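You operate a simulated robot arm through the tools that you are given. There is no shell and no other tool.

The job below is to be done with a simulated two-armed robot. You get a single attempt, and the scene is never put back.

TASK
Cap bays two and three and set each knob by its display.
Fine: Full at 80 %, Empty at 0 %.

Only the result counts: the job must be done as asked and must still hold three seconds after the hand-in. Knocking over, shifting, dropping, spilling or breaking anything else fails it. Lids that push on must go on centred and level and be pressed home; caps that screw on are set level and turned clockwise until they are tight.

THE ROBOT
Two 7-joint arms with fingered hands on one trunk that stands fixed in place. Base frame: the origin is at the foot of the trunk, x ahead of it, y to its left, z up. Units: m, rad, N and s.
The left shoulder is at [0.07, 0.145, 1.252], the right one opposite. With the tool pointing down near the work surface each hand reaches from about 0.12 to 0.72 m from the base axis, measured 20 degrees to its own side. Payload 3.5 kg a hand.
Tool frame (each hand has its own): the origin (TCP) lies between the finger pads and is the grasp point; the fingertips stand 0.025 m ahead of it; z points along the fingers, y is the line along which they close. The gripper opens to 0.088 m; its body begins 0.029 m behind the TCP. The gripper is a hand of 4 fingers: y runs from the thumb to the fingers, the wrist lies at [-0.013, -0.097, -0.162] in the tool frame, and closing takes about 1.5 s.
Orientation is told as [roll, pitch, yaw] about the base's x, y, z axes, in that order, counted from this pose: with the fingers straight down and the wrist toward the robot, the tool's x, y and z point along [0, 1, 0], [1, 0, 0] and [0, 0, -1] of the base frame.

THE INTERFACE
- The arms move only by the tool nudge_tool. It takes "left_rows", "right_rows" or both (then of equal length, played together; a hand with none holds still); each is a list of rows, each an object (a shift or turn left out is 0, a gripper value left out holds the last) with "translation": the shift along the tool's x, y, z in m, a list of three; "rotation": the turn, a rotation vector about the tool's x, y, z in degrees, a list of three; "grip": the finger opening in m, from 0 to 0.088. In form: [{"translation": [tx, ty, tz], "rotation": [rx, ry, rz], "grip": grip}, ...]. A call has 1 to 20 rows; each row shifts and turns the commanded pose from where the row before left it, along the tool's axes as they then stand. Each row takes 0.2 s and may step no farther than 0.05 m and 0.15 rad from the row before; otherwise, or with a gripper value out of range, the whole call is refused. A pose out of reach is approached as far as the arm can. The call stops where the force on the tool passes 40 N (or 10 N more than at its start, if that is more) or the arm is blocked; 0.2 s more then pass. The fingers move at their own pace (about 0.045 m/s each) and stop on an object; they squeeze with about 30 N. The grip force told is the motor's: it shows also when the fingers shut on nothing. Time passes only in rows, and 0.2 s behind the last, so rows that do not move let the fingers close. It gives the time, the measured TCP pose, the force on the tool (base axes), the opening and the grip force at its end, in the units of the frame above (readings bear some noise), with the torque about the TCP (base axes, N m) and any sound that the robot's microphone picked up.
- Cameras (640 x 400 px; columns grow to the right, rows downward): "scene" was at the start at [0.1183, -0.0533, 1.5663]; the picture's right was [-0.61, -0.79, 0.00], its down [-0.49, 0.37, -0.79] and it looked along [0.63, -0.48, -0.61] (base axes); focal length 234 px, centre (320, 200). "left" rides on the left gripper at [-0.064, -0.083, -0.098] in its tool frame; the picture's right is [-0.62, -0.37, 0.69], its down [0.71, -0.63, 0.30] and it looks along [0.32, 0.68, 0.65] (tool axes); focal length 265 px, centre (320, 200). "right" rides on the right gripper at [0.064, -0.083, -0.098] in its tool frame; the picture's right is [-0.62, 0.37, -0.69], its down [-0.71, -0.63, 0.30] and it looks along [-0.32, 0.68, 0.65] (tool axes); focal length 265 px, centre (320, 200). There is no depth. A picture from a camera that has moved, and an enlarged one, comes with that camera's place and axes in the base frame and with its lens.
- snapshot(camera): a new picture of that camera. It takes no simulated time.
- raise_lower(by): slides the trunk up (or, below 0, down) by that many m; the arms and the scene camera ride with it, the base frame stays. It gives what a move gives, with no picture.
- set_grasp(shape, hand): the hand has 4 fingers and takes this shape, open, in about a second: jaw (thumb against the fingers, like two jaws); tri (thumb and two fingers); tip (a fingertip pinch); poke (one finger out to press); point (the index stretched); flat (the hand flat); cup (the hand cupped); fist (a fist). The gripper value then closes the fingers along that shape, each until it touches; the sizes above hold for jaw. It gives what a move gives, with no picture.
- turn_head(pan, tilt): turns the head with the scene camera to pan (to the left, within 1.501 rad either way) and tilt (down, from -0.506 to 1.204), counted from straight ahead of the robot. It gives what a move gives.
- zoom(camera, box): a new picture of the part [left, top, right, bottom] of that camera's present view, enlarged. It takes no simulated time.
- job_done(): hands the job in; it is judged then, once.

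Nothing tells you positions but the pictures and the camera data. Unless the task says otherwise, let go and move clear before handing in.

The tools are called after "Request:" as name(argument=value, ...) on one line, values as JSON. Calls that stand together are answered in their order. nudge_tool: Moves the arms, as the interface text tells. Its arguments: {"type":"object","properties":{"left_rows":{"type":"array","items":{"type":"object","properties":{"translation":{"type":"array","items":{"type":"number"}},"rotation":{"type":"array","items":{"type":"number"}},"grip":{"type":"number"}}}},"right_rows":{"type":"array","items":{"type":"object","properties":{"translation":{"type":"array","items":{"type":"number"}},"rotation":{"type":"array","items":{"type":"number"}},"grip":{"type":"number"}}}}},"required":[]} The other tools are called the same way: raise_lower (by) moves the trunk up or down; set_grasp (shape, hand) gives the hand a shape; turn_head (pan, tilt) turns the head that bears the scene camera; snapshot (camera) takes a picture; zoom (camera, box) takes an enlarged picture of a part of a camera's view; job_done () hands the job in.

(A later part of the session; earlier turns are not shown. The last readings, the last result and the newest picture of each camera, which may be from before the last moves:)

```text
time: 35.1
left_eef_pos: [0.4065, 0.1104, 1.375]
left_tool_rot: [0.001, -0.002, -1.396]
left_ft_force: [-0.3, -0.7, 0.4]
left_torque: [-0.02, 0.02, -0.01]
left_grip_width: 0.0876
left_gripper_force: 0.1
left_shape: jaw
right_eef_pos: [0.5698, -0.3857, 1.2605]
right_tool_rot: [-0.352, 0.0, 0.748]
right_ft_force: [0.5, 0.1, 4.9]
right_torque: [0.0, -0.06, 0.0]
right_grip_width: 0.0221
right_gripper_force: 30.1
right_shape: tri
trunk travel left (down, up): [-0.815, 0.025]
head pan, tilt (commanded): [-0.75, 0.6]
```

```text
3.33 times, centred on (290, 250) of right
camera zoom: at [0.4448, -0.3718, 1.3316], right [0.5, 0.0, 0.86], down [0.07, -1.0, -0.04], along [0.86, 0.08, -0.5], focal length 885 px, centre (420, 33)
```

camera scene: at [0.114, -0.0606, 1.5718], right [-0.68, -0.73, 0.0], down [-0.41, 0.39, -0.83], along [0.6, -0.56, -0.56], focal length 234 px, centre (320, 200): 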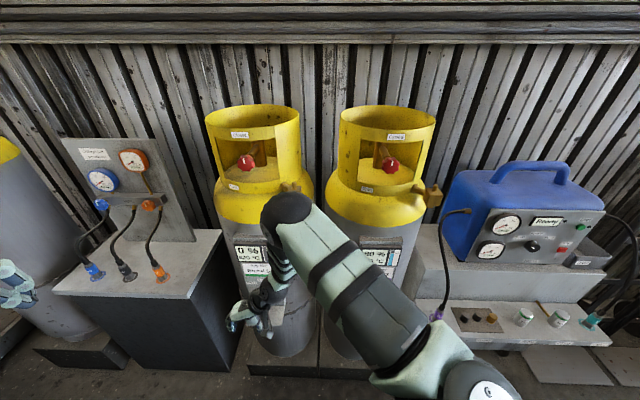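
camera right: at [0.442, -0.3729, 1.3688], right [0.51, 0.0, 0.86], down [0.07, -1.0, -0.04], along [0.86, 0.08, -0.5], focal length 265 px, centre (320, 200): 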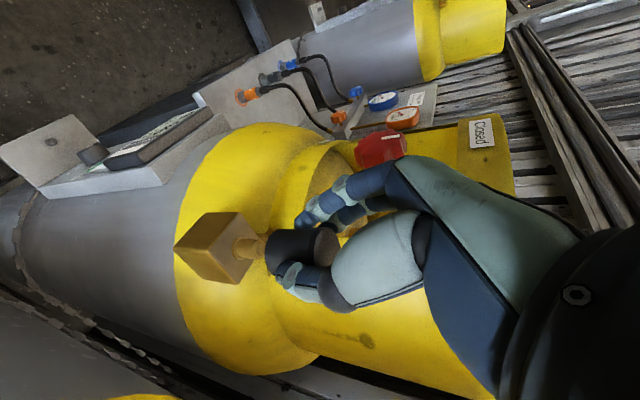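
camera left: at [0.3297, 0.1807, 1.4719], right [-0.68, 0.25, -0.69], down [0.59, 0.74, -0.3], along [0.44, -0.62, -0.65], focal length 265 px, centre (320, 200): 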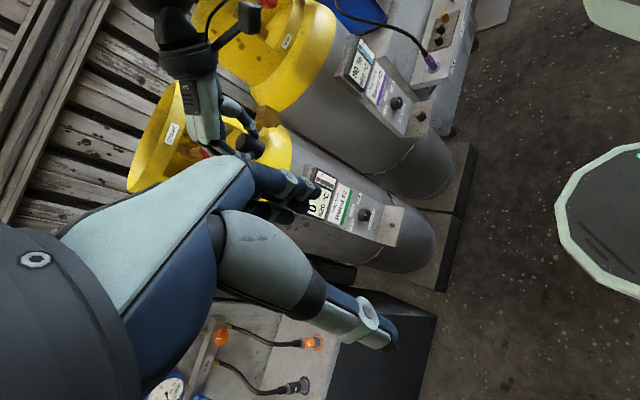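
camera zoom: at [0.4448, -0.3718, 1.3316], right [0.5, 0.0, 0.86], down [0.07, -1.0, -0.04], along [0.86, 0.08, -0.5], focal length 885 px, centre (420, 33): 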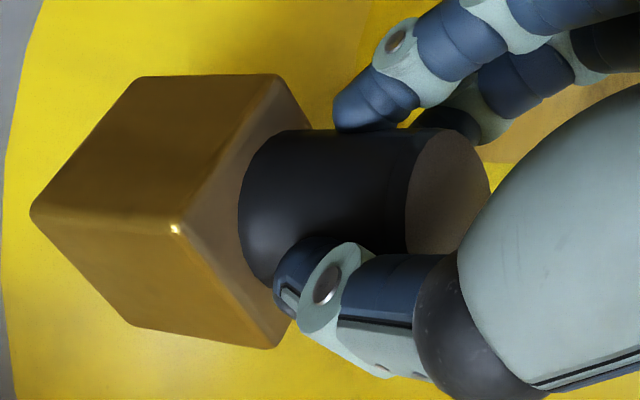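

Contact: about 5 N upward with the cap almost on the block. I'll press gently to learn whether it pushes home or sits on a thread.

Request:
nudge_tool(right_rows=[{"translation": [0.0007, 0, 0.0019]}, {"translation": [0.0004, 0, 0.0009]}, {}])

Request:
zoom(camera="right", box=[230, 190, 350, 310])

```text
time: 35.9
left_eef_pos: [0.407, 0.1109, 1.3757]
left_tool_rot: [0.0, 0.0, -1.396]
left_ft_force: [-0.2, 0.3, 0.1]
left_torque: [0.04, 0.0, 0.0]
left_grip_width: 0.0874
left_gripper_force: 0.0
left_shape: jaw
right_eef_pos: [0.5703, -0.3851, 1.2605]
right_tool_rot: [-0.352, -0.002, 0.752]
right_ft_force: [3.2, -1.5, 15.3]
right_torque: [-0.01, -0.19, -0.11]
right_grip_width: 0.0223
right_gripper_force: 30.5
right_shape: tri
trunk travel left (down, up): [-0.815, 0.025]
head pan, tilt (commanded): [-0.75, 0.6]
```

```text
3.33 times, centred on (290, 250) of right
camera zoom: at [0.4439, -0.3713, 1.3298], right [0.5, 0.0, 0.86], down [0.07, -1.0, -0.04], along [0.86, 0.08, -0.5], focal length 885 px, centre (420, 33)
```

zoom: 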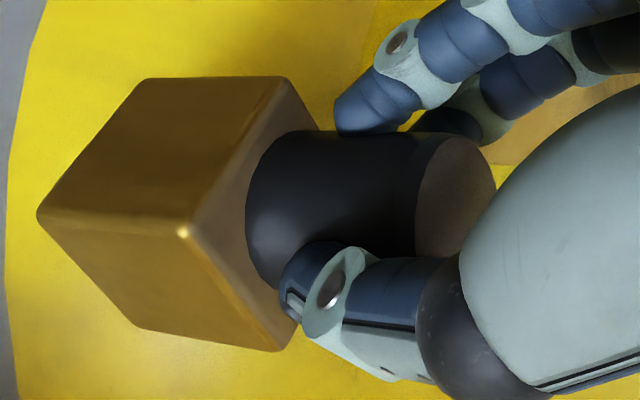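

It holds at the same height with 15 N. I look closely for any remaining gap between cap and block.

Request:
zoom(camera="left", box=[252, 90, 276, 120])

Request:
zoom(camera="right", box=[265, 205, 325, 285])

```text
13.33 times, centred on (264, 105) of left
camera zoom: at [0.3276, 0.1819, 1.4724], right [-0.67, 0.25, -0.69], down [0.59, 0.74, -0.3], along [0.44, -0.62, -0.65], focal length 3539 px, centre (1067, 1467)
```

zoom: 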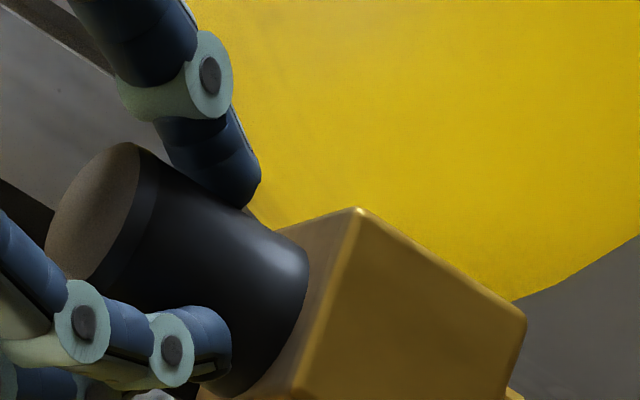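

```text
5.00 times, centred on (295, 245) of right
camera zoom: at [0.4439, -0.3713, 1.3298], right [0.5, 0.0, 0.86], down [0.07, -1.0, -0.04], along [0.86, 0.08, -0.5], focal length 1327 px, centre (445, -25)
```

zoom: 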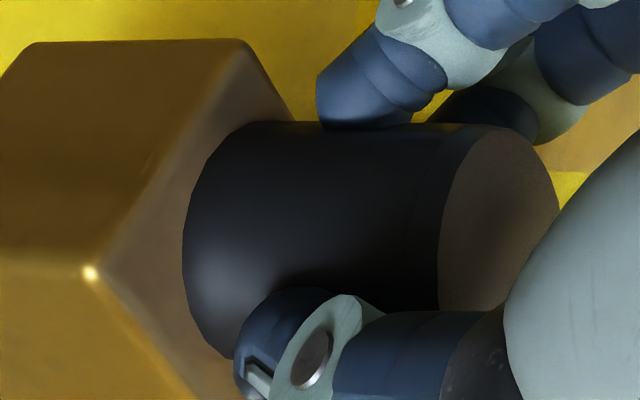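

No gap can be resolved visually. I'll turn clockwise about the cap's axis under light pressure and watch torque and force to tell whether it's threaded.

Request:
nudge_tool(right_rows=[{"translation": [0, 0.001, 0], "rotation": [2.74, 0, 7.5]}, {"translation": [0, 0.001, 0], "rotation": [2.74, 0, 7.5]}, {"translation": [0, 0.001, 0], "rotation": [2.74, 0, 7.5]}, {}])

Request:
zoom(camera="right", box=[230, 190, 350, 310])

Request:
zoom(camera="left", box=[235, 80, 285, 125])

```text
time: 36.9
left_eef_pos: [0.4051, 0.1115, 1.3751]
left_tool_rot: [0.002, -0.001, -1.397]
left_ft_force: [-0.8, -0.4, 0.0]
left_torque: [0.01, -0.02, 0.01]
left_grip_width: 0.0877
left_gripper_force: 0.1
left_shape: jaw
right_eef_pos: [0.5713, -0.3804, 1.2594]
right_tool_rot: [-0.351, 0.001, 0.332]
right_ft_force: [-0.8, 2.6, 11.7]
right_torque: [0.04, -0.11, 0.03]
right_grip_width: 0.0226
right_gripper_force: 29.4
right_shape: tri
trunk travel left (down, up): [-0.815, 0.025]
head pan, tilt (commanded): [-0.75, 0.6]
```

```text
3.33 times, centred on (290, 250) of right
camera zoom: at [0.4605, -0.318, 1.3297], right [0.46, -0.21, 0.86], down [-0.34, -0.94, -0.04], along [0.82, -0.28, -0.5], focal length 885 px, centre (420, 33)
```

zoom: 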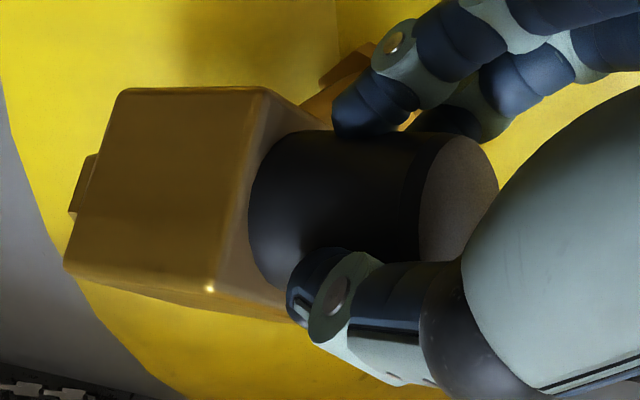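

```text
8.89 times, centred on (260, 102) of left
camera zoom: at [0.3263, 0.1831, 1.4724], right [-0.67, 0.25, -0.69], down [0.59, 0.74, -0.3], along [0.44, -0.62, -0.65], focal length 2359 px, centre (853, 1067)
```

zoom: 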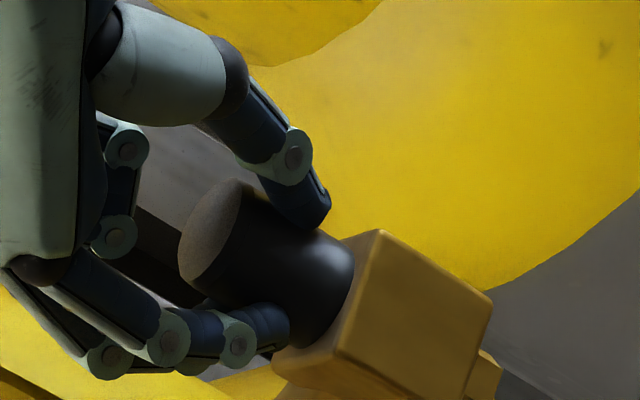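

Turning 24° gave very little torque while the downward force eased slightly. I continue turning to see whether torque builds.

Request:
nudge_tool(right_rows=[{"translation": [0, 0.001, 0], "rotation": [2.74, 0, 7.5]}, {"translation": [0, 0.001, 0], "rotation": [2.74, 0, 7.5]}, {"translation": [0, 0.001, 0], "rotation": [2.74, 0, 7.5]}, {"translation": [0, 0.001, 0], "rotation": [2.74, 0, 7.5]}, {}])

Request:
zoom(camera="right", box=[230, 190, 350, 310])

Request:
zoom(camera="left", box=[225, 70, 295, 125])

```text
time: 38.1
left_eef_pos: [0.4047, 0.1125, 1.3739]
left_tool_rot: [0.003, -0.002, -1.396]
left_ft_force: [0.4, 0.3, 0.7]
left_torque: [0.0, 0.01, -0.01]
left_grip_width: 0.0875
left_gripper_force: 0.2
left_shape: jaw
right_eef_pos: [0.576, -0.3812, 1.2587]
right_tool_rot: [-0.351, -0.001, -0.227]
right_ft_force: [0.9, 1.8, 11.6]
right_torque: [-0.07, -0.13, 0.03]
right_grip_width: 0.0223
right_gripper_force: 30.0
right_shape: tri
trunk travel left (down, up): [-0.815, 0.025]
head pan, tilt (commanded): [-0.75, 0.6]
```

```text
3.33 times, centred on (290, 250) of right
camera zoom: at [0.5148, -0.2695, 1.3295], right [0.28, -0.42, 0.86], down [-0.79, -0.61, -0.04], along [0.55, -0.67, -0.5], focal length 885 px, centre (420, 33)
```

zoom: 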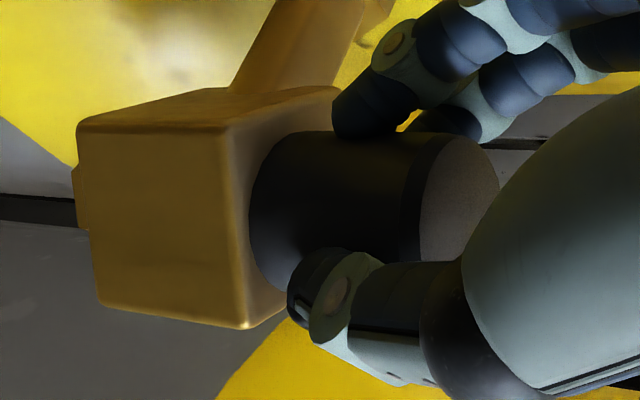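

```text
7.27 times, centred on (260, 98) of left
camera zoom: at [0.3271, 0.183, 1.4723], right [-0.67, 0.25, -0.69], down [0.59, 0.74, -0.3], along [0.44, -0.62, -0.65], focal length 1930 px, centre (756, 946)
```

zoom: 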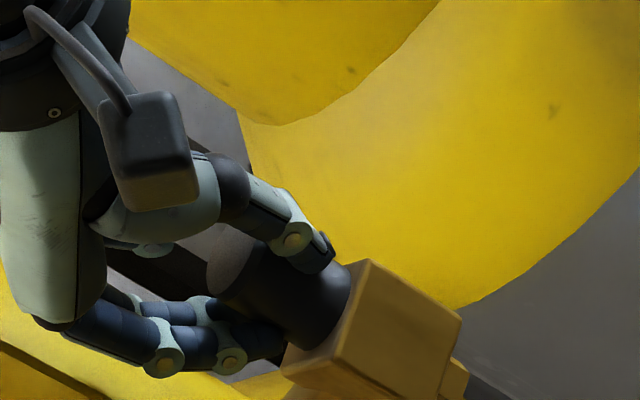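

Torque stays near zero after about 56° of turning. A gentle pull upward will show whether a thread has engaged.

Request:
nudge_tool(right_rows=[{"translation": [-0.001, 0, -0.0028]}, {"translation": [-0.001, 0, -0.0028]}, {"translation": [-0.001, 0, -0.0028]}, {}])

Request:
zoom(camera="right", box=[230, 190, 350, 310])

```text
time: 39.1
left_eef_pos: [0.4062, 0.1112, 1.3751]
left_tool_rot: [0.0, 0.001, -1.396]
left_ft_force: [-0.7, 0.4, 0.4]
left_torque: [0.03, -0.02, 0.01]
left_grip_width: 0.0877
left_gripper_force: 0.0
left_shape: jaw
right_eef_pos: [0.5767, -0.3815, 1.2654]
right_tool_rot: [-0.348, 0.005, -0.225]
right_ft_force: [0.2, 1.4, -0.7]
right_torque: [0.0, -0.03, 0.02]
right_grip_width: 0.0221
right_gripper_force: 30.1
right_shape: tri
trunk travel left (down, up): [-0.815, 0.025]
head pan, tilt (commanded): [-0.75, 0.6]
```

```text
3.33 times, centred on (290, 250) of right
camera zoom: at [0.5161, -0.2714, 1.3367], right [0.28, -0.42, 0.86], down [-0.79, -0.62, -0.04], along [0.55, -0.67, -0.51], focal length 885 px, centre (420, 33)
```

zoom: 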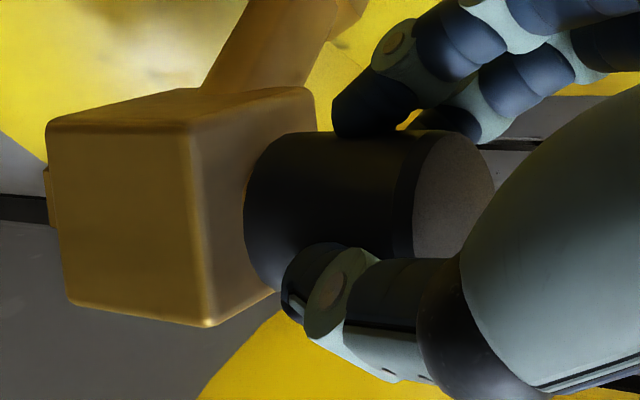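

The cap lifts freely, so no thread had engaged; it looks like a push-on fit that needs more force. I'll go back down and press harder, up to about 35 N.

Request:
nudge_tool(right_rows=[{"translation": [0.001, 0, 0.0028]}, {"translation": [0.001, 0, 0.0028]}, {"translation": [0.001, 0, 0.0028]}, {"translation": [0.0007, 0, 0.0019]}, {"translation": [0.0007, 0, 0.0019]}, {"translation": [0.0007, 0, 0.0019]}, {}])

Request:
zoom(camera="right", box=[230, 190, 350, 310])

Request:
zoom(camera="left", box=[225, 70, 295, 125])

```text
time: 40.7
left_eef_pos: [0.4053, 0.1138, 1.3751]
left_tool_rot: [0.002, -0.002, -1.397]
left_ft_force: [0.0, 0.5, -1.1]
left_torque: [0.0, 0.02, 0.0]
left_grip_width: 0.0876
left_gripper_force: 0.0
left_shape: jaw
right_eef_pos: [0.5746, -0.3804, 1.2576]
right_tool_rot: [-0.351, -0.009, -0.225]
right_ft_force: [2.7, -1.5, 26.8]
right_torque: [-0.26, -0.18, -0.04]
right_grip_width: 0.0235
right_gripper_force: 29.6
right_shape: tri
trunk travel left (down, up): [-0.815, 0.025]
head pan, tilt (commanded): [-0.75, 0.6]
```

```text
3.33 times, centred on (290, 250) of right
camera zoom: at [0.5139, -0.2689, 1.3265], right [0.28, -0.41, 0.87], down [-0.79, -0.62, -0.04], along [0.55, -0.67, -0.5], focal length 885 px, centre (420, 33)
```

zoom: 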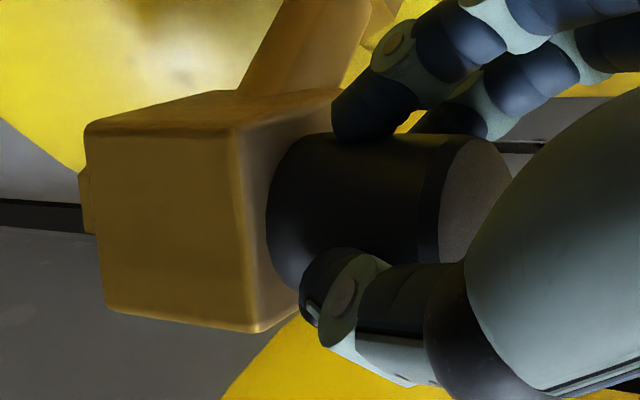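

```text
7.27 times, centred on (260, 98) of left
camera zoom: at [0.3257, 0.1838, 1.4727], right [-0.67, 0.25, -0.69], down [0.59, 0.74, -0.3], along [0.44, -0.62, -0.65], focal length 1930 px, centre (756, 946)
```

zoom: 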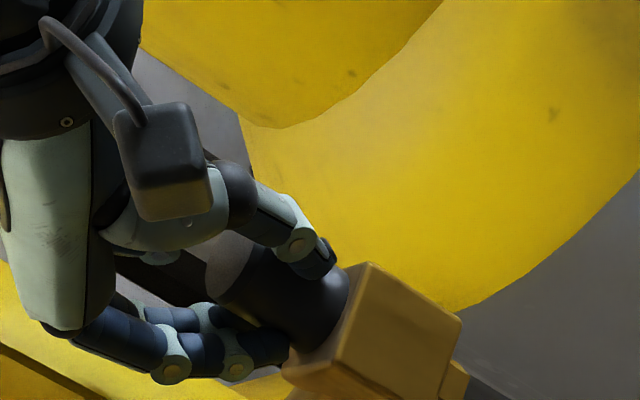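

The cap is caught about 2–3 mm above the block, most likely on the wider ring at the stub's foot, and it is slipping in the grip. I'll ease off to a light force and then search sideways by about a millimetre.

Request:
nudge_tool(right_rows=[{"translation": [-0.0008, 0, -0.0022]}, {"translation": [-0.0008, 0, -0.0022]}, {}])

Request:
zoom(camera="right", box=[240, 200, 340, 300])

Request:
zoom(camera="left", box=[245, 90, 285, 125])

```text
time: 41.5
left_eef_pos: [0.4062, 0.1121, 1.3763]
left_tool_rot: [0.002, -0.001, -1.396]
left_ft_force: [-0.1, -0.8, -0.1]
left_torque: [-0.03, -0.03, 0.01]
left_grip_width: 0.0874
left_gripper_force: 0.1
left_shape: jaw
right_eef_pos: [0.5762, -0.3818, 1.2574]
right_tool_rot: [-0.352, 0.001, -0.223]
right_ft_force: [2.5, -0.7, 17.2]
right_torque: [-0.17, -0.22, 0.04]
right_grip_width: 0.0235
right_gripper_force: 29.4
right_shape: tri
trunk travel left (down, up): [-0.815, 0.025]
head pan, tilt (commanded): [-0.75, 0.6]
```

```text
4.00 times, centred on (290, 250) of right
camera zoom: at [0.5143, -0.2692, 1.3279], right [0.28, -0.42, 0.86], down [-0.79, -0.62, -0.04], along [0.55, -0.67, -0.5], focal length 1062 px, centre (440, 0)
```

zoom: 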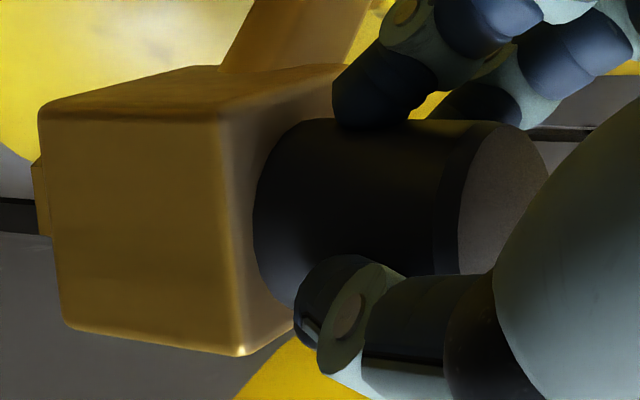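

```text
11.43 times, centred on (265, 108) of left
camera zoom: at [0.3269, 0.1833, 1.4722], right [-0.67, 0.25, -0.69], down [0.59, 0.74, -0.3], along [0.44, -0.62, -0.65], focal length 3033 px, centre (949, 1257)
```

zoom: 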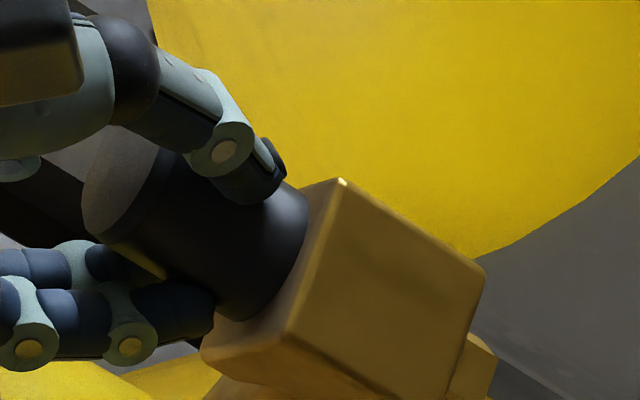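

By re-projecting the block corners I find the block centre near (0.575, -0.391), with the cap about 3 mm short in x. I'll ease the force and shift it by +x in small steps, watching for a drop.

Request:
nudge_tool(right_rows=[{"translation": [-0.0009, 0, -0.0024]}, {"translation": [0.0002, 0.001, -0.0001]}, {}])

Request:
nudge_tool(right_rows=[{"translation": [0.0002, 0.001, -0.0001]}, {}])

Request:
nudge_tool(right_rows=[{"translation": [0.0002, 0.001, -0.0001]}, {}])

```text
time: 42.3
left_eef_pos: [0.4062, 0.1111, 1.3748]
left_tool_rot: [0.002, -0.002, -1.394]
left_ft_force: [0.0, 0.0, -0.2]
left_torque: [0.02, -0.01, 0.01]
left_grip_width: 0.0875
left_gripper_force: 0.0
left_shape: jaw
right_eef_pos: [0.5761, -0.3818, 1.2573]
right_tool_rot: [-0.351, 0.003, -0.226]
right_ft_force: [-1.8, 1.1, 7.8]
right_torque: [-0.01, -0.02, 0.01]
right_grip_width: 0.0236
right_gripper_force: 29.7
right_shape: tri
trunk travel left (down, up): [-0.815, 0.025]
head pan, tilt (commanded): [-0.75, 0.6]
```

```text
time: 42.9
left_eef_pos: [0.4056, 0.1113, 1.3752]
left_tool_rot: [-0.001, -0.001, -1.395]
left_ft_force: [-0.1, -0.4, -0.1]
left_torque: [-0.02, -0.03, 0.02]
left_grip_width: 0.0876
left_gripper_force: 0.0
left_shape: jaw
right_eef_pos: [0.5777, -0.3807, 1.2581]
right_tool_rot: [-0.351, 0.002, -0.223]
right_ft_force: [-1.9, 1.5, 4.3]
right_torque: [-0.02, -0.03, -0.04]
right_grip_width: 0.0233
right_gripper_force: 29.5
right_shape: tri
trunk travel left (down, up): [-0.815, 0.025]
head pan, tilt (commanded): [-0.75, 0.6]
```

```text
time: 43.5
left_eef_pos: [0.4063, 0.1107, 1.3756]
left_tool_rot: [0.0, 0.0, -1.397]
left_ft_force: [0.0, -0.1, 0.2]
left_torque: [0.02, 0.01, -0.01]
left_grip_width: 0.0875
left_gripper_force: 0.1
left_shape: jaw
right_eef_pos: [0.5791, -0.3816, 1.2579]
right_tool_rot: [-0.35, 0.001, -0.225]
right_ft_force: [-2.7, 2.3, 3.3]
right_torque: [0.05, 0.03, -0.04]
right_grip_width: 0.0231
right_gripper_force: 30.0
right_shape: tri
trunk travel left (down, up): [-0.815, 0.025]
head pan, tilt (commanded): [-0.75, 0.6]
```

The vertical force is easing while a small side force appears, so the cap seems to be settling against the stub. I'll look again.

Request:
zoom(camera="right", box=[240, 200, 340, 300])

Request:
zoom(camera="left", box=[245, 90, 285, 125])

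```text
4.00 times, centred on (290, 250) of right
camera zoom: at [0.5182, -0.2703, 1.3298], right [0.28, -0.42, 0.86], down [-0.79, -0.62, -0.04], along [0.55, -0.67, -0.5], focal length 1062 px, centre (440, 0)
```

zoom: 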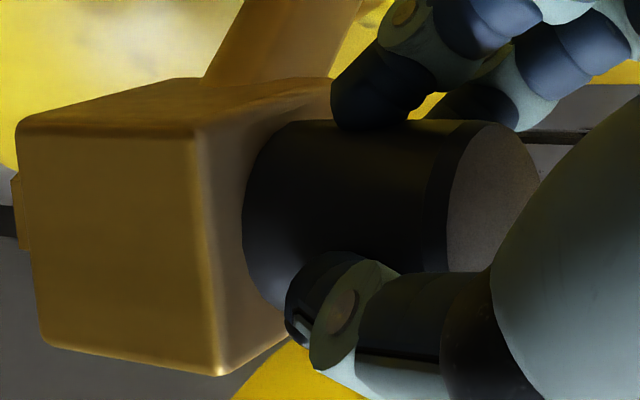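

```text
11.43 times, centred on (265, 108) of left
camera zoom: at [0.328, 0.182, 1.4722], right [-0.67, 0.25, -0.69], down [0.59, 0.74, -0.3], along [0.44, -0.62, -0.65], focal length 3033 px, centre (949, 1257)
```

zoom: 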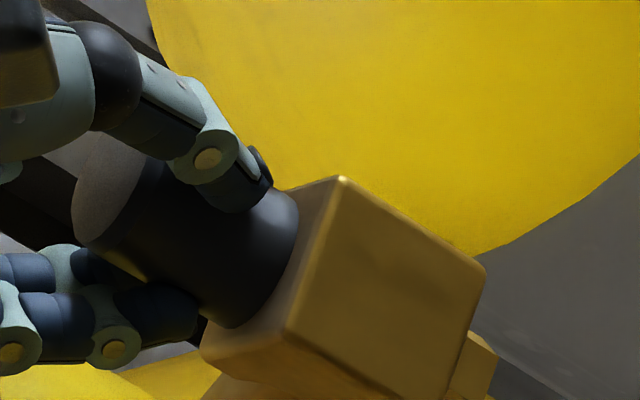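

The cap now overlaps the block centre in this view but a 3.5 N side force says the bore is touching the stub on one side. I'll use the bore as a probe: step back along -n and read the side force.

Request:
nudge_tool(right_rows=[{"translation": [0.0005, -0.0008, -0.0002]}, {}])

Request:
nudge_tool(right_rows=[{"translation": [0.0005, -0.0008, -0.0002]}, {}])

Request:
nudge_tool(right_rows=[{"translation": [0.0005, -0.0008, -0.0002]}, {}])

```text
time: 44.1
left_eef_pos: [0.4068, 0.1108, 1.3749]
left_tool_rot: [-0.002, 0.001, -1.396]
left_ft_force: [-0.3, 0.4, -0.3]
left_torque: [-0.01, 0.02, -0.03]
left_grip_width: 0.0873
left_gripper_force: 0.0
left_shape: jaw
right_eef_pos: [0.5791, -0.3815, 1.2601]
right_tool_rot: [-0.35, 0.001, -0.225]
right_ft_force: [-0.8, 0.4, 2.1]
right_torque: [0.0, 0.01, 0.0]
right_grip_width: 0.023
right_gripper_force: 30.1
right_shape: tri
trunk travel left (down, up): [-0.815, 0.025]
head pan, tilt (commanded): [-0.75, 0.6]
```

```text
time: 44.7
left_eef_pos: [0.4076, 0.1107, 1.3743]
left_tool_rot: [0.001, -0.001, -1.397]
left_ft_force: [0.0, 0.4, -0.7]
left_torque: [0.01, 0.03, 0.01]
left_grip_width: 0.0876
left_gripper_force: 0.0
left_shape: jaw
right_eef_pos: [0.5776, -0.3818, 1.2589]
right_tool_rot: [-0.35, 0.0, -0.226]
right_ft_force: [0.1, -0.5, 2.4]
right_torque: [-0.05, -0.06, 0.04]
right_grip_width: 0.0232
right_gripper_force: 30.0
right_shape: tri
trunk travel left (down, up): [-0.815, 0.025]
head pan, tilt (commanded): [-0.75, 0.6]
```

```text
time: 45.3
left_eef_pos: [0.4066, 0.1112, 1.375]
left_tool_rot: [-0.001, 0.0, -1.397]
left_ft_force: [0.8, -0.6, 1.1]
left_torque: [0.0, -0.01, -0.01]
left_grip_width: 0.0876
left_gripper_force: 0.0
left_shape: jaw
right_eef_pos: [0.5781, -0.3803, 1.2587]
right_tool_rot: [-0.351, 0.001, -0.226]
right_ft_force: [1.2, -0.6, 4.8]
right_torque: [0.0, -0.12, 0.01]
right_grip_width: 0.023
right_gripper_force: 30.1
right_shape: tri
trunk travel left (down, up): [-0.815, 0.025]
head pan, tilt (commanded): [-0.75, 0.6]
```

The side force crosses zero at about 1.5 mm back from where I was, so the bore is a close fit and that is the centre. I go there and press down in small steps.

Request:
nudge_tool(right_rows=[{"translation": [-0.0008, 0.0012, 0.0003]}, {"translation": [0.0005, 0, 0.0014]}, {"translation": [0.0005, 0, 0.0014]}, {}])

Request:
zoom(camera="right", box=[240, 200, 340, 300])

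```text
time: 46.3
left_eef_pos: [0.4054, 0.1122, 1.3751]
left_tool_rot: [0.0, -0.002, -1.396]
left_ft_force: [-0.4, 0.4, -0.2]
left_torque: [0.02, 0.02, 0.01]
left_grip_width: 0.0875
left_gripper_force: 0.0
left_shape: jaw
right_eef_pos: [0.5787, -0.3807, 1.2581]
right_tool_rot: [-0.35, -0.004, -0.226]
right_ft_force: [1.9, -0.3, 12.8]
right_torque: [-0.11, -0.14, 0.01]
right_grip_width: 0.0228
right_gripper_force: 29.9
right_shape: tri
trunk travel left (down, up): [-0.815, 0.025]
head pan, tilt (commanded): [-0.75, 0.6]
```

```text
4.00 times, centred on (290, 250) of right
camera zoom: at [0.5166, -0.2694, 1.3282], right [0.28, -0.42, 0.87], down [-0.79, -0.62, -0.04], along [0.55, -0.67, -0.5], focal length 1062 px, centre (440, 0)
```

zoom: 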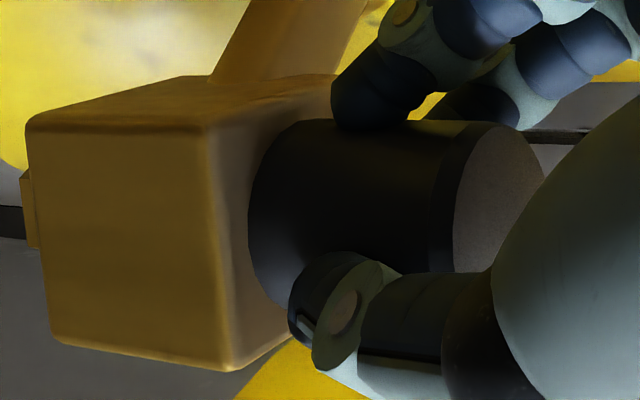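

It still holds at the same height with 13 N. I'll let go of the cap, rise straight off it, and check how it sits on the stub.

Request:
nudge_tool(right_rows=[{"translation": [-0.0008, 0, -0.0021]}, {"grip": 0.03}, {"grip": 0.04}, {"grip": 0.046}, {}, {}])

Request:
zoom(camera="right", box=[230, 190, 350, 310])

Request:
zoom(camera="left", box=[225, 70, 295, 125])

```text
time: 47.7
left_eef_pos: [0.4075, 0.1094, 1.3747]
left_tool_rot: [0.0, -0.001, -1.396]
left_ft_force: [0.0, -0.1, -0.1]
left_torque: [0.0, -0.02, -0.01]
left_grip_width: 0.0876
left_gripper_force: 0.0
left_shape: jaw
right_eef_pos: [0.5799, -0.3819, 1.2573]
right_tool_rot: [-0.351, 0.005, -0.226]
right_ft_force: [-0.5, -0.7, 1.1]
right_torque: [-0.03, 0.01, -0.04]
right_grip_width: 0.0456
right_gripper_force: 0.1
right_shape: tri
trunk travel left (down, up): [-0.815, 0.025]
head pan, tilt (commanded): [-0.75, 0.6]
```

```text
3.33 times, centred on (290, 250) of right
camera zoom: at [0.5188, -0.2707, 1.328], right [0.28, -0.42, 0.86], down [-0.79, -0.62, -0.04], along [0.55, -0.67, -0.5], focal length 885 px, centre (420, 33)
```

zoom: 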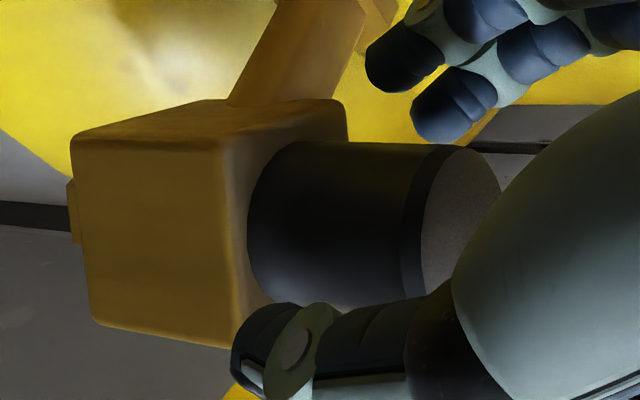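

```text
7.27 times, centred on (260, 98) of left
camera zoom: at [0.3298, 0.1808, 1.4719], right [-0.68, 0.26, -0.69], down [0.59, 0.74, -0.3], along [0.44, -0.62, -0.65], focal length 1930 px, centre (756, 946)
```

zoom: 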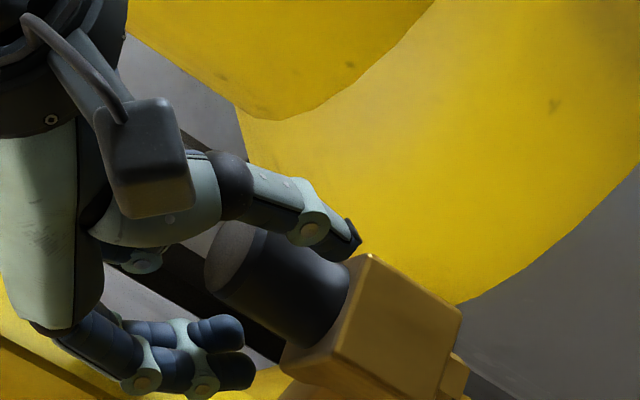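

The released cap stands on the stub and settled slightly lower. I zoom in on its bottom edge to judge whether it is fully home.

Request:
zoom(camera="right", box=[255, 225, 305, 285])

Request:
zoom(camera="left", box=[250, 95, 280, 122])

```text
6.67 times, centred on (280, 255) of right
camera zoom: at [0.5188, -0.2707, 1.328], right [0.28, -0.42, 0.86], down [-0.79, -0.62, -0.04], along [0.55, -0.67, -0.5], focal length 1769 px, centre (587, -167)
```

zoom: 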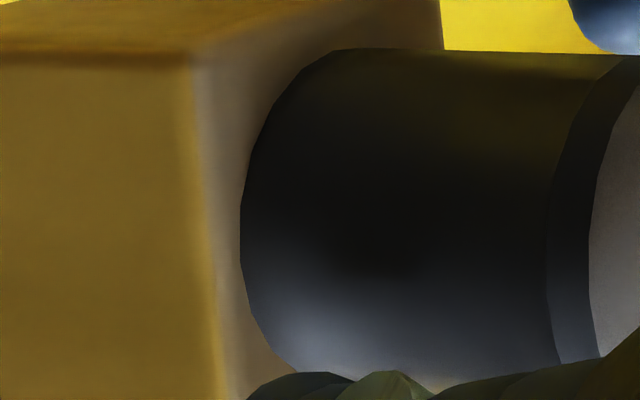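

```text
14.81 times, centred on (265, 108) of left
camera zoom: at [0.3298, 0.1808, 1.4719], right [-0.68, 0.26, -0.69], down [0.59, 0.74, -0.3], along [0.44, -0.62, -0.65], focal length 3932 px, centre (1135, 1556)
```

zoom: 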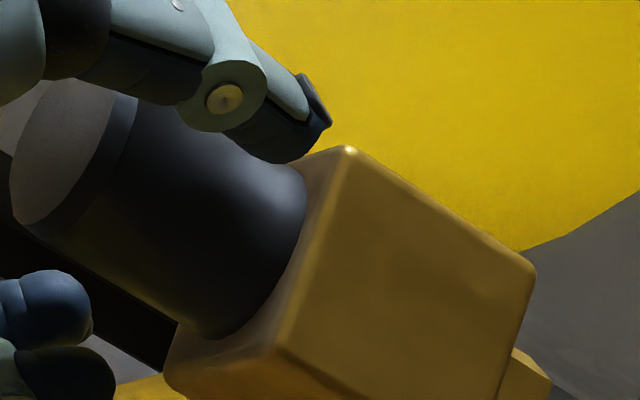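

There still seems to be a 2 mm gap, so it likely needs turning down on a thread. I'll rise clear, bring the hand upright so turns are purely about its own axis, and regrip.

Request:
nudge_tool(right_rows=[{"translation": [-0.0069, 0, -0.0188]}, {"translation": [-0.0138, 0, -0.0376]}, {"translation": [-0.0103, 0, -0.0282]}, {"rotation": [0, 7, 0]}, {"rotation": [0, 7, 0]}, {"rotation": [0, 6.1, 0]}, {}])

Request:
snapshot(camera="right")

Request:
zoom(camera="left", box=[160, 20, 340, 160])

Request:
zoom(camera="left", box=[245, 90, 285, 125])

```text
time: 49.3
left_eef_pos: [0.408, 0.111, 1.3745]
left_tool_rot: [0.0, 0.001, -1.397]
left_ft_force: [0.1, 0.1, 0.6]
left_torque: [-0.01, -0.06, 0.02]
left_grip_width: 0.0877
left_gripper_force: 0.2
left_shape: jaw
right_eef_pos: [0.5803, -0.3821, 1.3494]
right_tool_rot: [0.002, 0.003, -0.225]
right_ft_force: [0.4, -0.2, 0.1]
right_torque: [0.0, 0.0, 0.03]
right_grip_width: 0.0455
right_gripper_force: 0.1
right_shape: tri
trunk travel left (down, up): [-0.815, 0.025]
head pan, tilt (commanded): [-0.75, 0.6]
```

```text
taken
camera right: at [0.5122, -0.2997, 1.4471], right [0.22, -0.69, 0.69], down [-0.77, -0.56, -0.3], along [0.59, -0.47, -0.66], focal length 265 px, centre (320, 200)
```

right: 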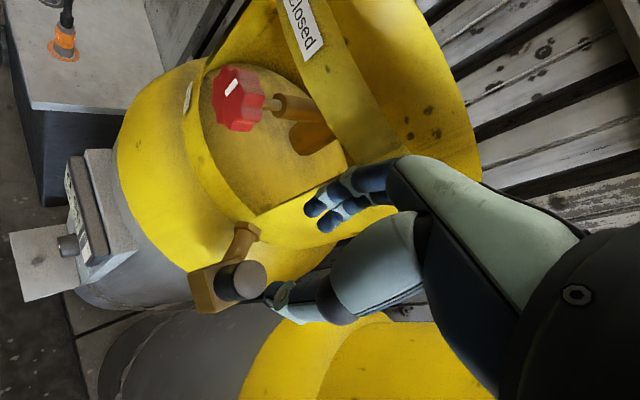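

```text
2.86 times, centred on (250, 90) of left
camera zoom: at [0.3295, 0.1814, 1.4719], right [-0.68, 0.25, -0.69], down [0.59, 0.74, -0.3], along [0.44, -0.62, -0.65], focal length 758 px, centre (520, 514)
```

zoom: 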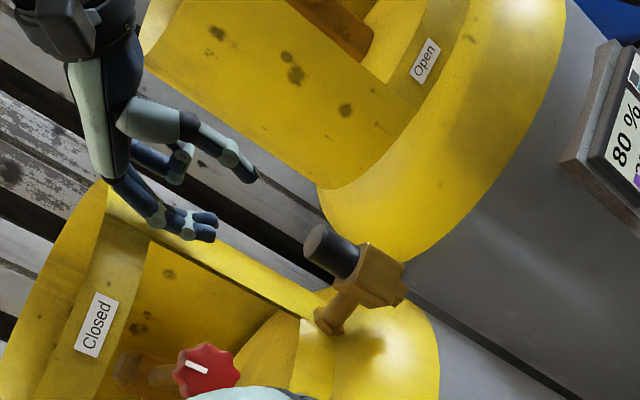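

```text
11.43 times, centred on (265, 108) of left
camera zoom: at [0.3295, 0.1814, 1.4719], right [-0.68, 0.25, -0.69], down [0.59, 0.74, -0.3], along [0.44, -0.62, -0.65], focal length 3033 px, centre (949, 1257)
```

zoom: 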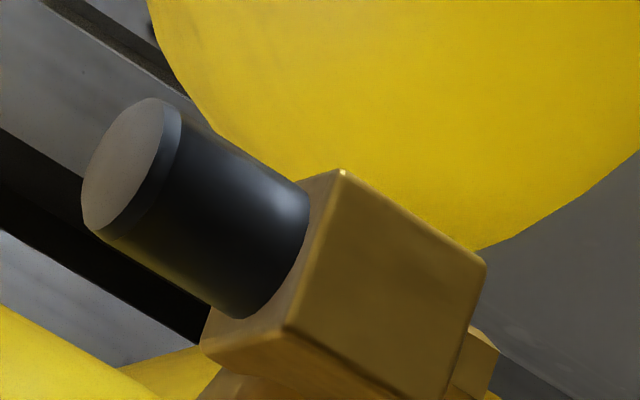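

The cap sits level on the stub. I'll lower the left hand so its camera looks along the block's top surface and shows any gap directly.

Request:
nudge_tool(left_rows=[{"translation": [0, 0, 0.04]}, {"translation": [0, 0, 0.04]}, {"translation": [0, 0, 0.04]}, {"translation": [0, 0, 0.04]}, {"translation": [0, 0, 0.04]}, {"translation": [0, 0, 0.03]}, {}])

Request:
snapshot(camera="left")

```text
time: 50.9
left_eef_pos: [0.4063, 0.1089, 1.1442]
left_tool_rot: [-0.001, 0.001, -1.396]
left_ft_force: [0.4, 0.0, -0.3]
left_torque: [0.02, -0.03, 0.0]
left_grip_width: 0.0878
left_gripper_force: 0.0
left_shape: jaw
right_eef_pos: [0.5786, -0.3819, 1.3488]
right_tool_rot: [-0.001, 0.0, -0.225]
right_ft_force: [0.6, 0.7, -0.2]
right_torque: [0.0, -0.02, 0.01]
right_grip_width: 0.0455
right_gripper_force: 0.1
right_shape: tri
trunk travel left (down, up): [-0.815, 0.025]
head pan, tilt (commanded): [-0.75, 0.6]
```

```text
taken
camera left: at [0.3284, 0.1796, 1.2415], right [-0.67, 0.25, -0.69], down [0.59, 0.74, -0.3], along [0.44, -0.62, -0.65], focal length 265 px, centre (320, 200)
```

left: 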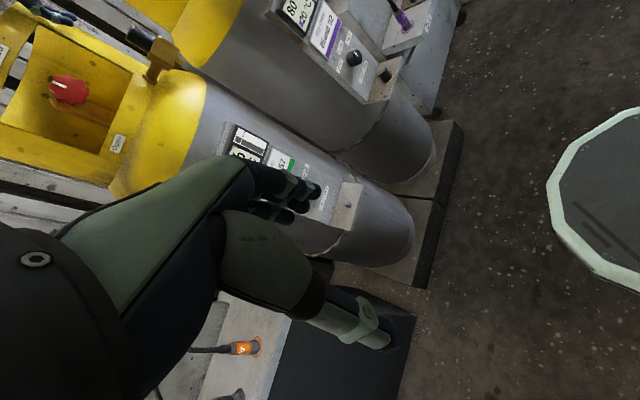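

The cap and block are visible at the top left of this lower view. I zoom in there.

Request:
zoom(camera="left", box=[115, 10, 195, 90])

Request:
zoom(camera="left", box=[130, 20, 170, 60])

```text
5.00 times, centred on (155, 50) of left
camera zoom: at [0.3284, 0.1796, 1.2415], right [-0.67, 0.25, -0.69], down [0.59, 0.74, -0.3], along [0.44, -0.62, -0.65], focal length 1327 px, centre (1145, 950)
```

zoom: 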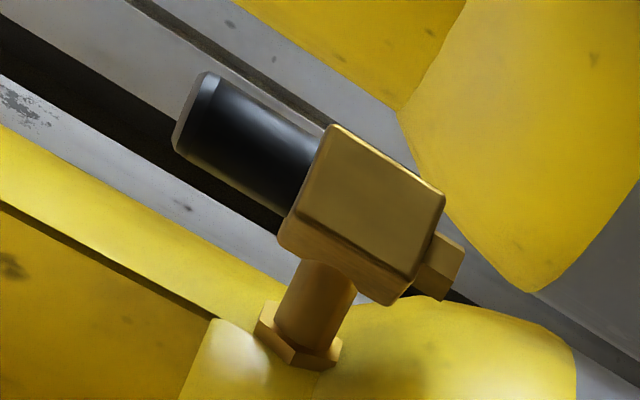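

```text
10.00 times, centred on (150, 40) of left
camera zoom: at [0.3284, 0.1796, 1.2415], right [-0.67, 0.25, -0.69], down [0.59, 0.74, -0.3], along [0.44, -0.62, -0.65], focal length 2654 px, centre (2020, 1800)
```

zoom: 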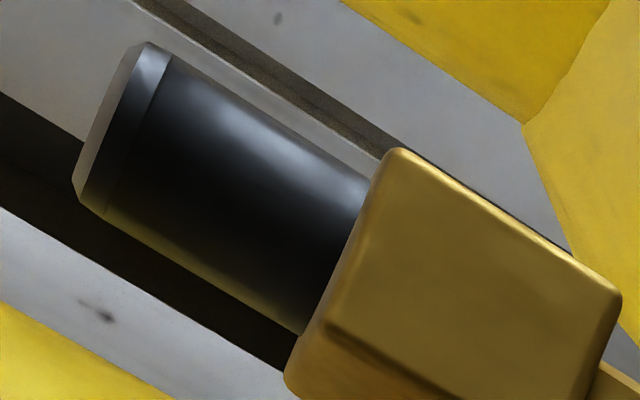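

From this low view the cap's bottom sits flush on the block with no visible gap. It dropped on freely, so it now needs tightening; I'll fix its exact centre from the right camera and regrip with the hand upright.

Request:
zoom(camera="right", box=[180, 220, 300, 320])

```text
4.00 times, centred on (240, 270) of right
camera zoom: at [0.5115, -0.3001, 1.4471], right [0.22, -0.69, 0.69], down [-0.77, -0.56, -0.3], along [0.59, -0.47, -0.66], focal length 1062 px, centre (640, -80)
```

zoom: 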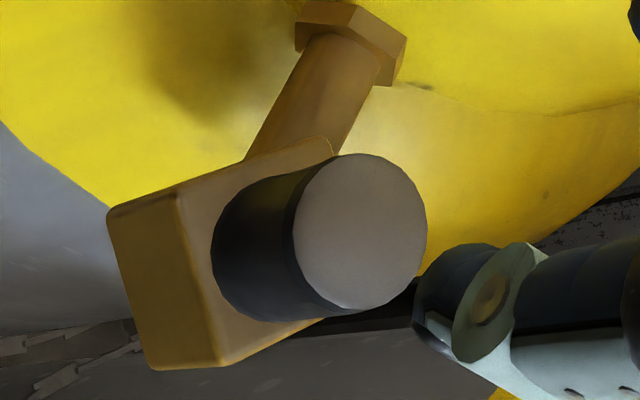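

The cap axis comes out at (0.575, -0.392). I centre the hand over it and turn it counter-clockwise in the air to get a long clockwise stroke.

Request:
nudge_tool(right_rows=[{"translation": [-0.0107, -0.002, 0]}, {"rotation": [0, 0, -8.2]}, {"rotation": [0, 0, -8.2]}, {"rotation": [0, 0, -8.2]}, {"rotation": [0, 0, -8.2]}, {"rotation": [0, 0, -8.2]}, {"rotation": [0, 0, -8.2]}, {"rotation": [0, 0, -8.2]}, {"rotation": [0, 0, -8.2]}, {"rotation": [0, 0, -8.2]}, {"rotation": [0, 0, -8.2]}, {}])

Request:
snapshot(camera="right")

Request:
zoom(camera="left", box=[60, 0, 240, 112])

```text
time: 52.9
left_eef_pos: [0.4078, 0.1093, 1.1444]
left_tool_rot: [-0.002, 0.0, -1.397]
left_ft_force: [-0.8, -1.0, 0.0]
left_torque: [0.0, 0.03, -0.02]
left_grip_width: 0.0876
left_gripper_force: 0.1
left_shape: jaw
right_eef_pos: [0.5824, -0.3914, 1.349]
right_tool_rot: [0.005, -0.016, 0.844]
right_ft_force: [19.7, 23.1, -9.1]
right_torque: [-2.14, 0.92, -2.06]
right_grip_width: 0.0459
right_gripper_force: 0.0
right_shape: tri
trunk travel left (down, up): [-0.815, 0.025]
head pan, tilt (commanded): [-0.75, 0.6]
stopped in row 9 (right hand): the force on the tool passed its limit at 240 N (the readings are from after the stop); the commanded pose is now the measured one
```

```text
taken
camera right: at [0.4773, -0.412, 1.4464], right [0.7, -0.15, 0.7], down [0.12, -0.94, -0.32], along [0.7, 0.31, -0.64], focal length 265 px, centre (320, 200)
```

right: 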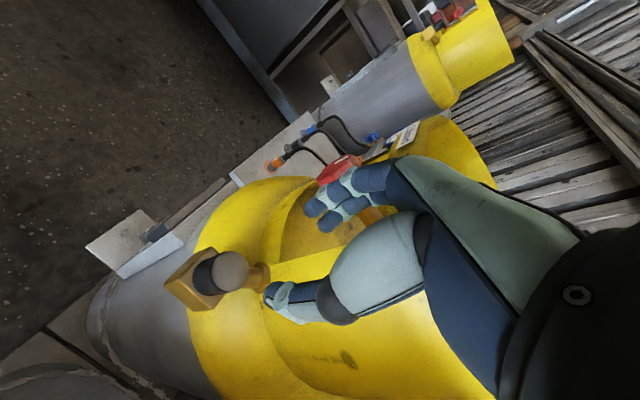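

```text
3.56 times, centred on (150, 56) of left
camera zoom: at [0.3302, 0.1798, 1.2413], right [-0.68, 0.25, -0.69], down [0.59, 0.74, -0.3], along [0.44, -0.62, -0.65], focal length 944 px, centre (924, 712)
```

zoom: 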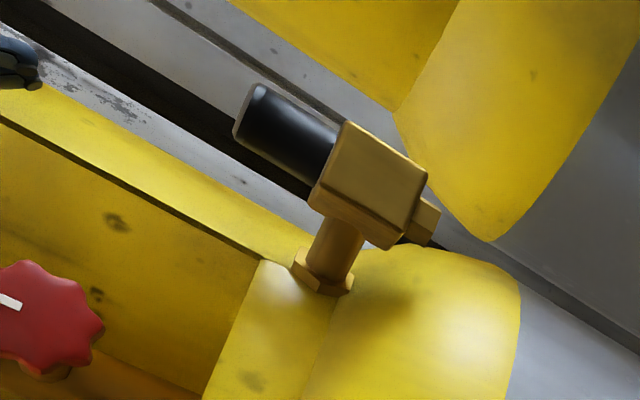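

The stop came from the hand's own camera bracket meeting the arm (the torque points to that spot), not the cylinder. I back off clockwise by about 20°.

Request:
nudge_tool(right_rows=[{"rotation": [0, 0, 7]}, {"rotation": [0, 0, 7]}, {"rotation": [0, 0, 6]}, {}])

Request:
snapshot(camera="scene")

Request:
zoom(camera="right", box=[140, 210, 300, 330])

```text
time: 53.9
left_eef_pos: [0.4081, 0.1085, 1.1442]
left_tool_rot: [0.0, -0.001, -1.398]
left_ft_force: [0.0, 0.1, 0.6]
left_torque: [-0.01, -0.02, 0.0]
left_grip_width: 0.0877
left_gripper_force: 0.1
left_shape: jaw
right_eef_pos: [0.5804, -0.3932, 1.3487]
right_tool_rot: [0.008, -0.014, 0.497]
right_ft_force: [0.1, -0.6, 0.5]
right_torque: [-0.03, 0.02, -0.02]
right_grip_width: 0.0454
right_gripper_force: 0.0
right_shape: tri
trunk travel left (down, up): [-0.815, 0.025]
head pan, tilt (commanded): [-0.75, 0.6]
```

```text
taken
camera scene: at [0.1145, -0.0615, 1.5717], right [-0.68, -0.73, 0.0], down [-0.41, 0.39, -0.82], along [0.6, -0.56, -0.57], focal length 234 px, centre (320, 200)
```

scene: 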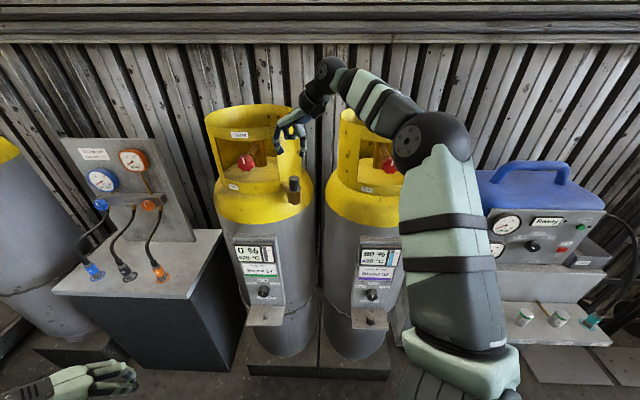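

```text
3.33 times, centred on (220, 270) of right
camera zoom: at [0.4744, -0.3767, 1.447], right [0.61, -0.38, 0.69], down [-0.21, -0.92, -0.32], along [0.76, 0.05, -0.65], focal length 885 px, centre (653, -33)
```

zoom: 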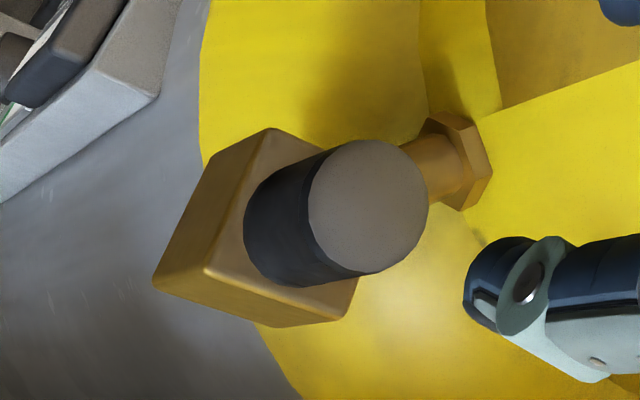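

The head camera now has a clear view and the cap centre re-measures at (0.575, -0.392). I level the hand, centre it and lower around the cap.

Request:
nudge_tool(right_rows=[{"translation": [0.0036, -0.004, 0], "rotation": [0.9, 0, 0]}, {"translation": [0, 0, 0.03]}, {"translation": [0, 0, 0.025]}, {"translation": [0, 0, 0.02]}, {}])

Request:
zoom(camera="right", box=[180, 160, 380, 330])

Request:
zoom(camera="left", box=[90, 0, 210, 90])

Request:
zoom(camera="scene", box=[250, 100, 350, 220])

```text
time: 55.1
left_eef_pos: [0.407, 0.1081, 1.1455]
left_tool_rot: [0.001, 0.002, -1.397]
left_ft_force: [-0.9, -0.8, 0.7]
left_torque: [0.0, -0.01, 0.0]
left_grip_width: 0.0878
left_gripper_force: 0.1
left_shape: jaw
right_eef_pos: [0.5753, -0.3897, 1.2745]
right_tool_rot: [0.008, 0.001, 0.499]
right_ft_force: [-0.1, 0.2, -0.4]
right_torque: [-0.02, -0.04, -0.03]
right_grip_width: 0.0458
right_gripper_force: 0.1
right_shape: tri
trunk travel left (down, up): [-0.815, 0.025]
head pan, tilt (commanded): [-0.75, 0.6]
```

```text
2.35 times, centred on (280, 245) of right
camera zoom: at [0.471, -0.3734, 1.3739], right [0.62, -0.37, 0.69], down [-0.21, -0.93, -0.31], along [0.75, 0.05, -0.66], focal length 624 px, centre (414, 94)
```

zoom: 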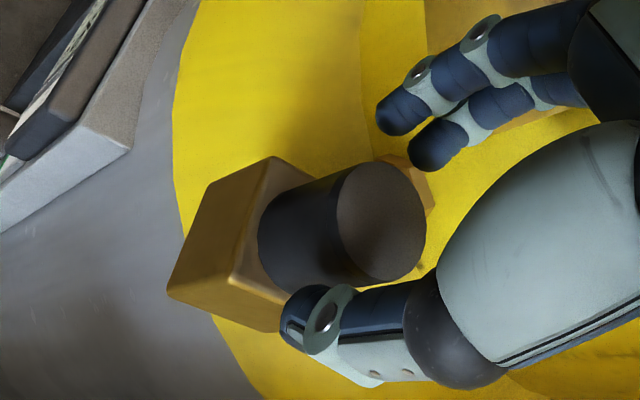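

```text
4.44 times, centred on (150, 45) of left
camera zoom: at [0.3287, 0.1796, 1.2418], right [-0.67, 0.25, -0.69], down [0.59, 0.74, -0.3], along [0.44, -0.62, -0.65], focal length 1180 px, centre (1076, 889)
```

zoom: 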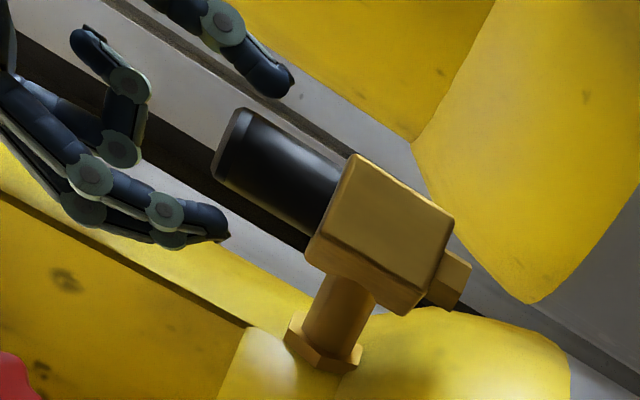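

```text
3.33 times, centred on (300, 160) of scene
camera zoom: at [0.1143, -0.0609, 1.5717], right [-0.68, -0.73, 0.0], down [-0.41, 0.39, -0.83], along [0.6, -0.56, -0.56], focal length 779 px, centre (387, 333)
```

zoom: 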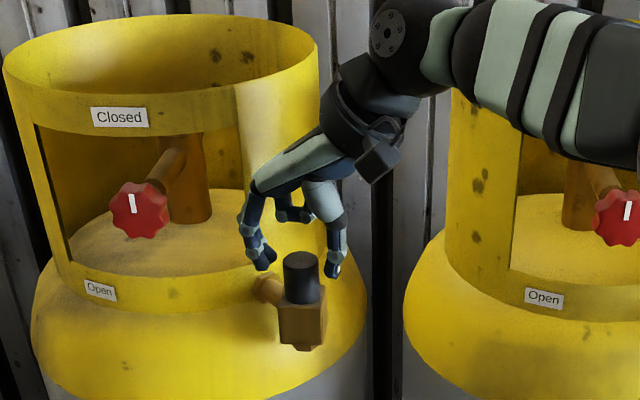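

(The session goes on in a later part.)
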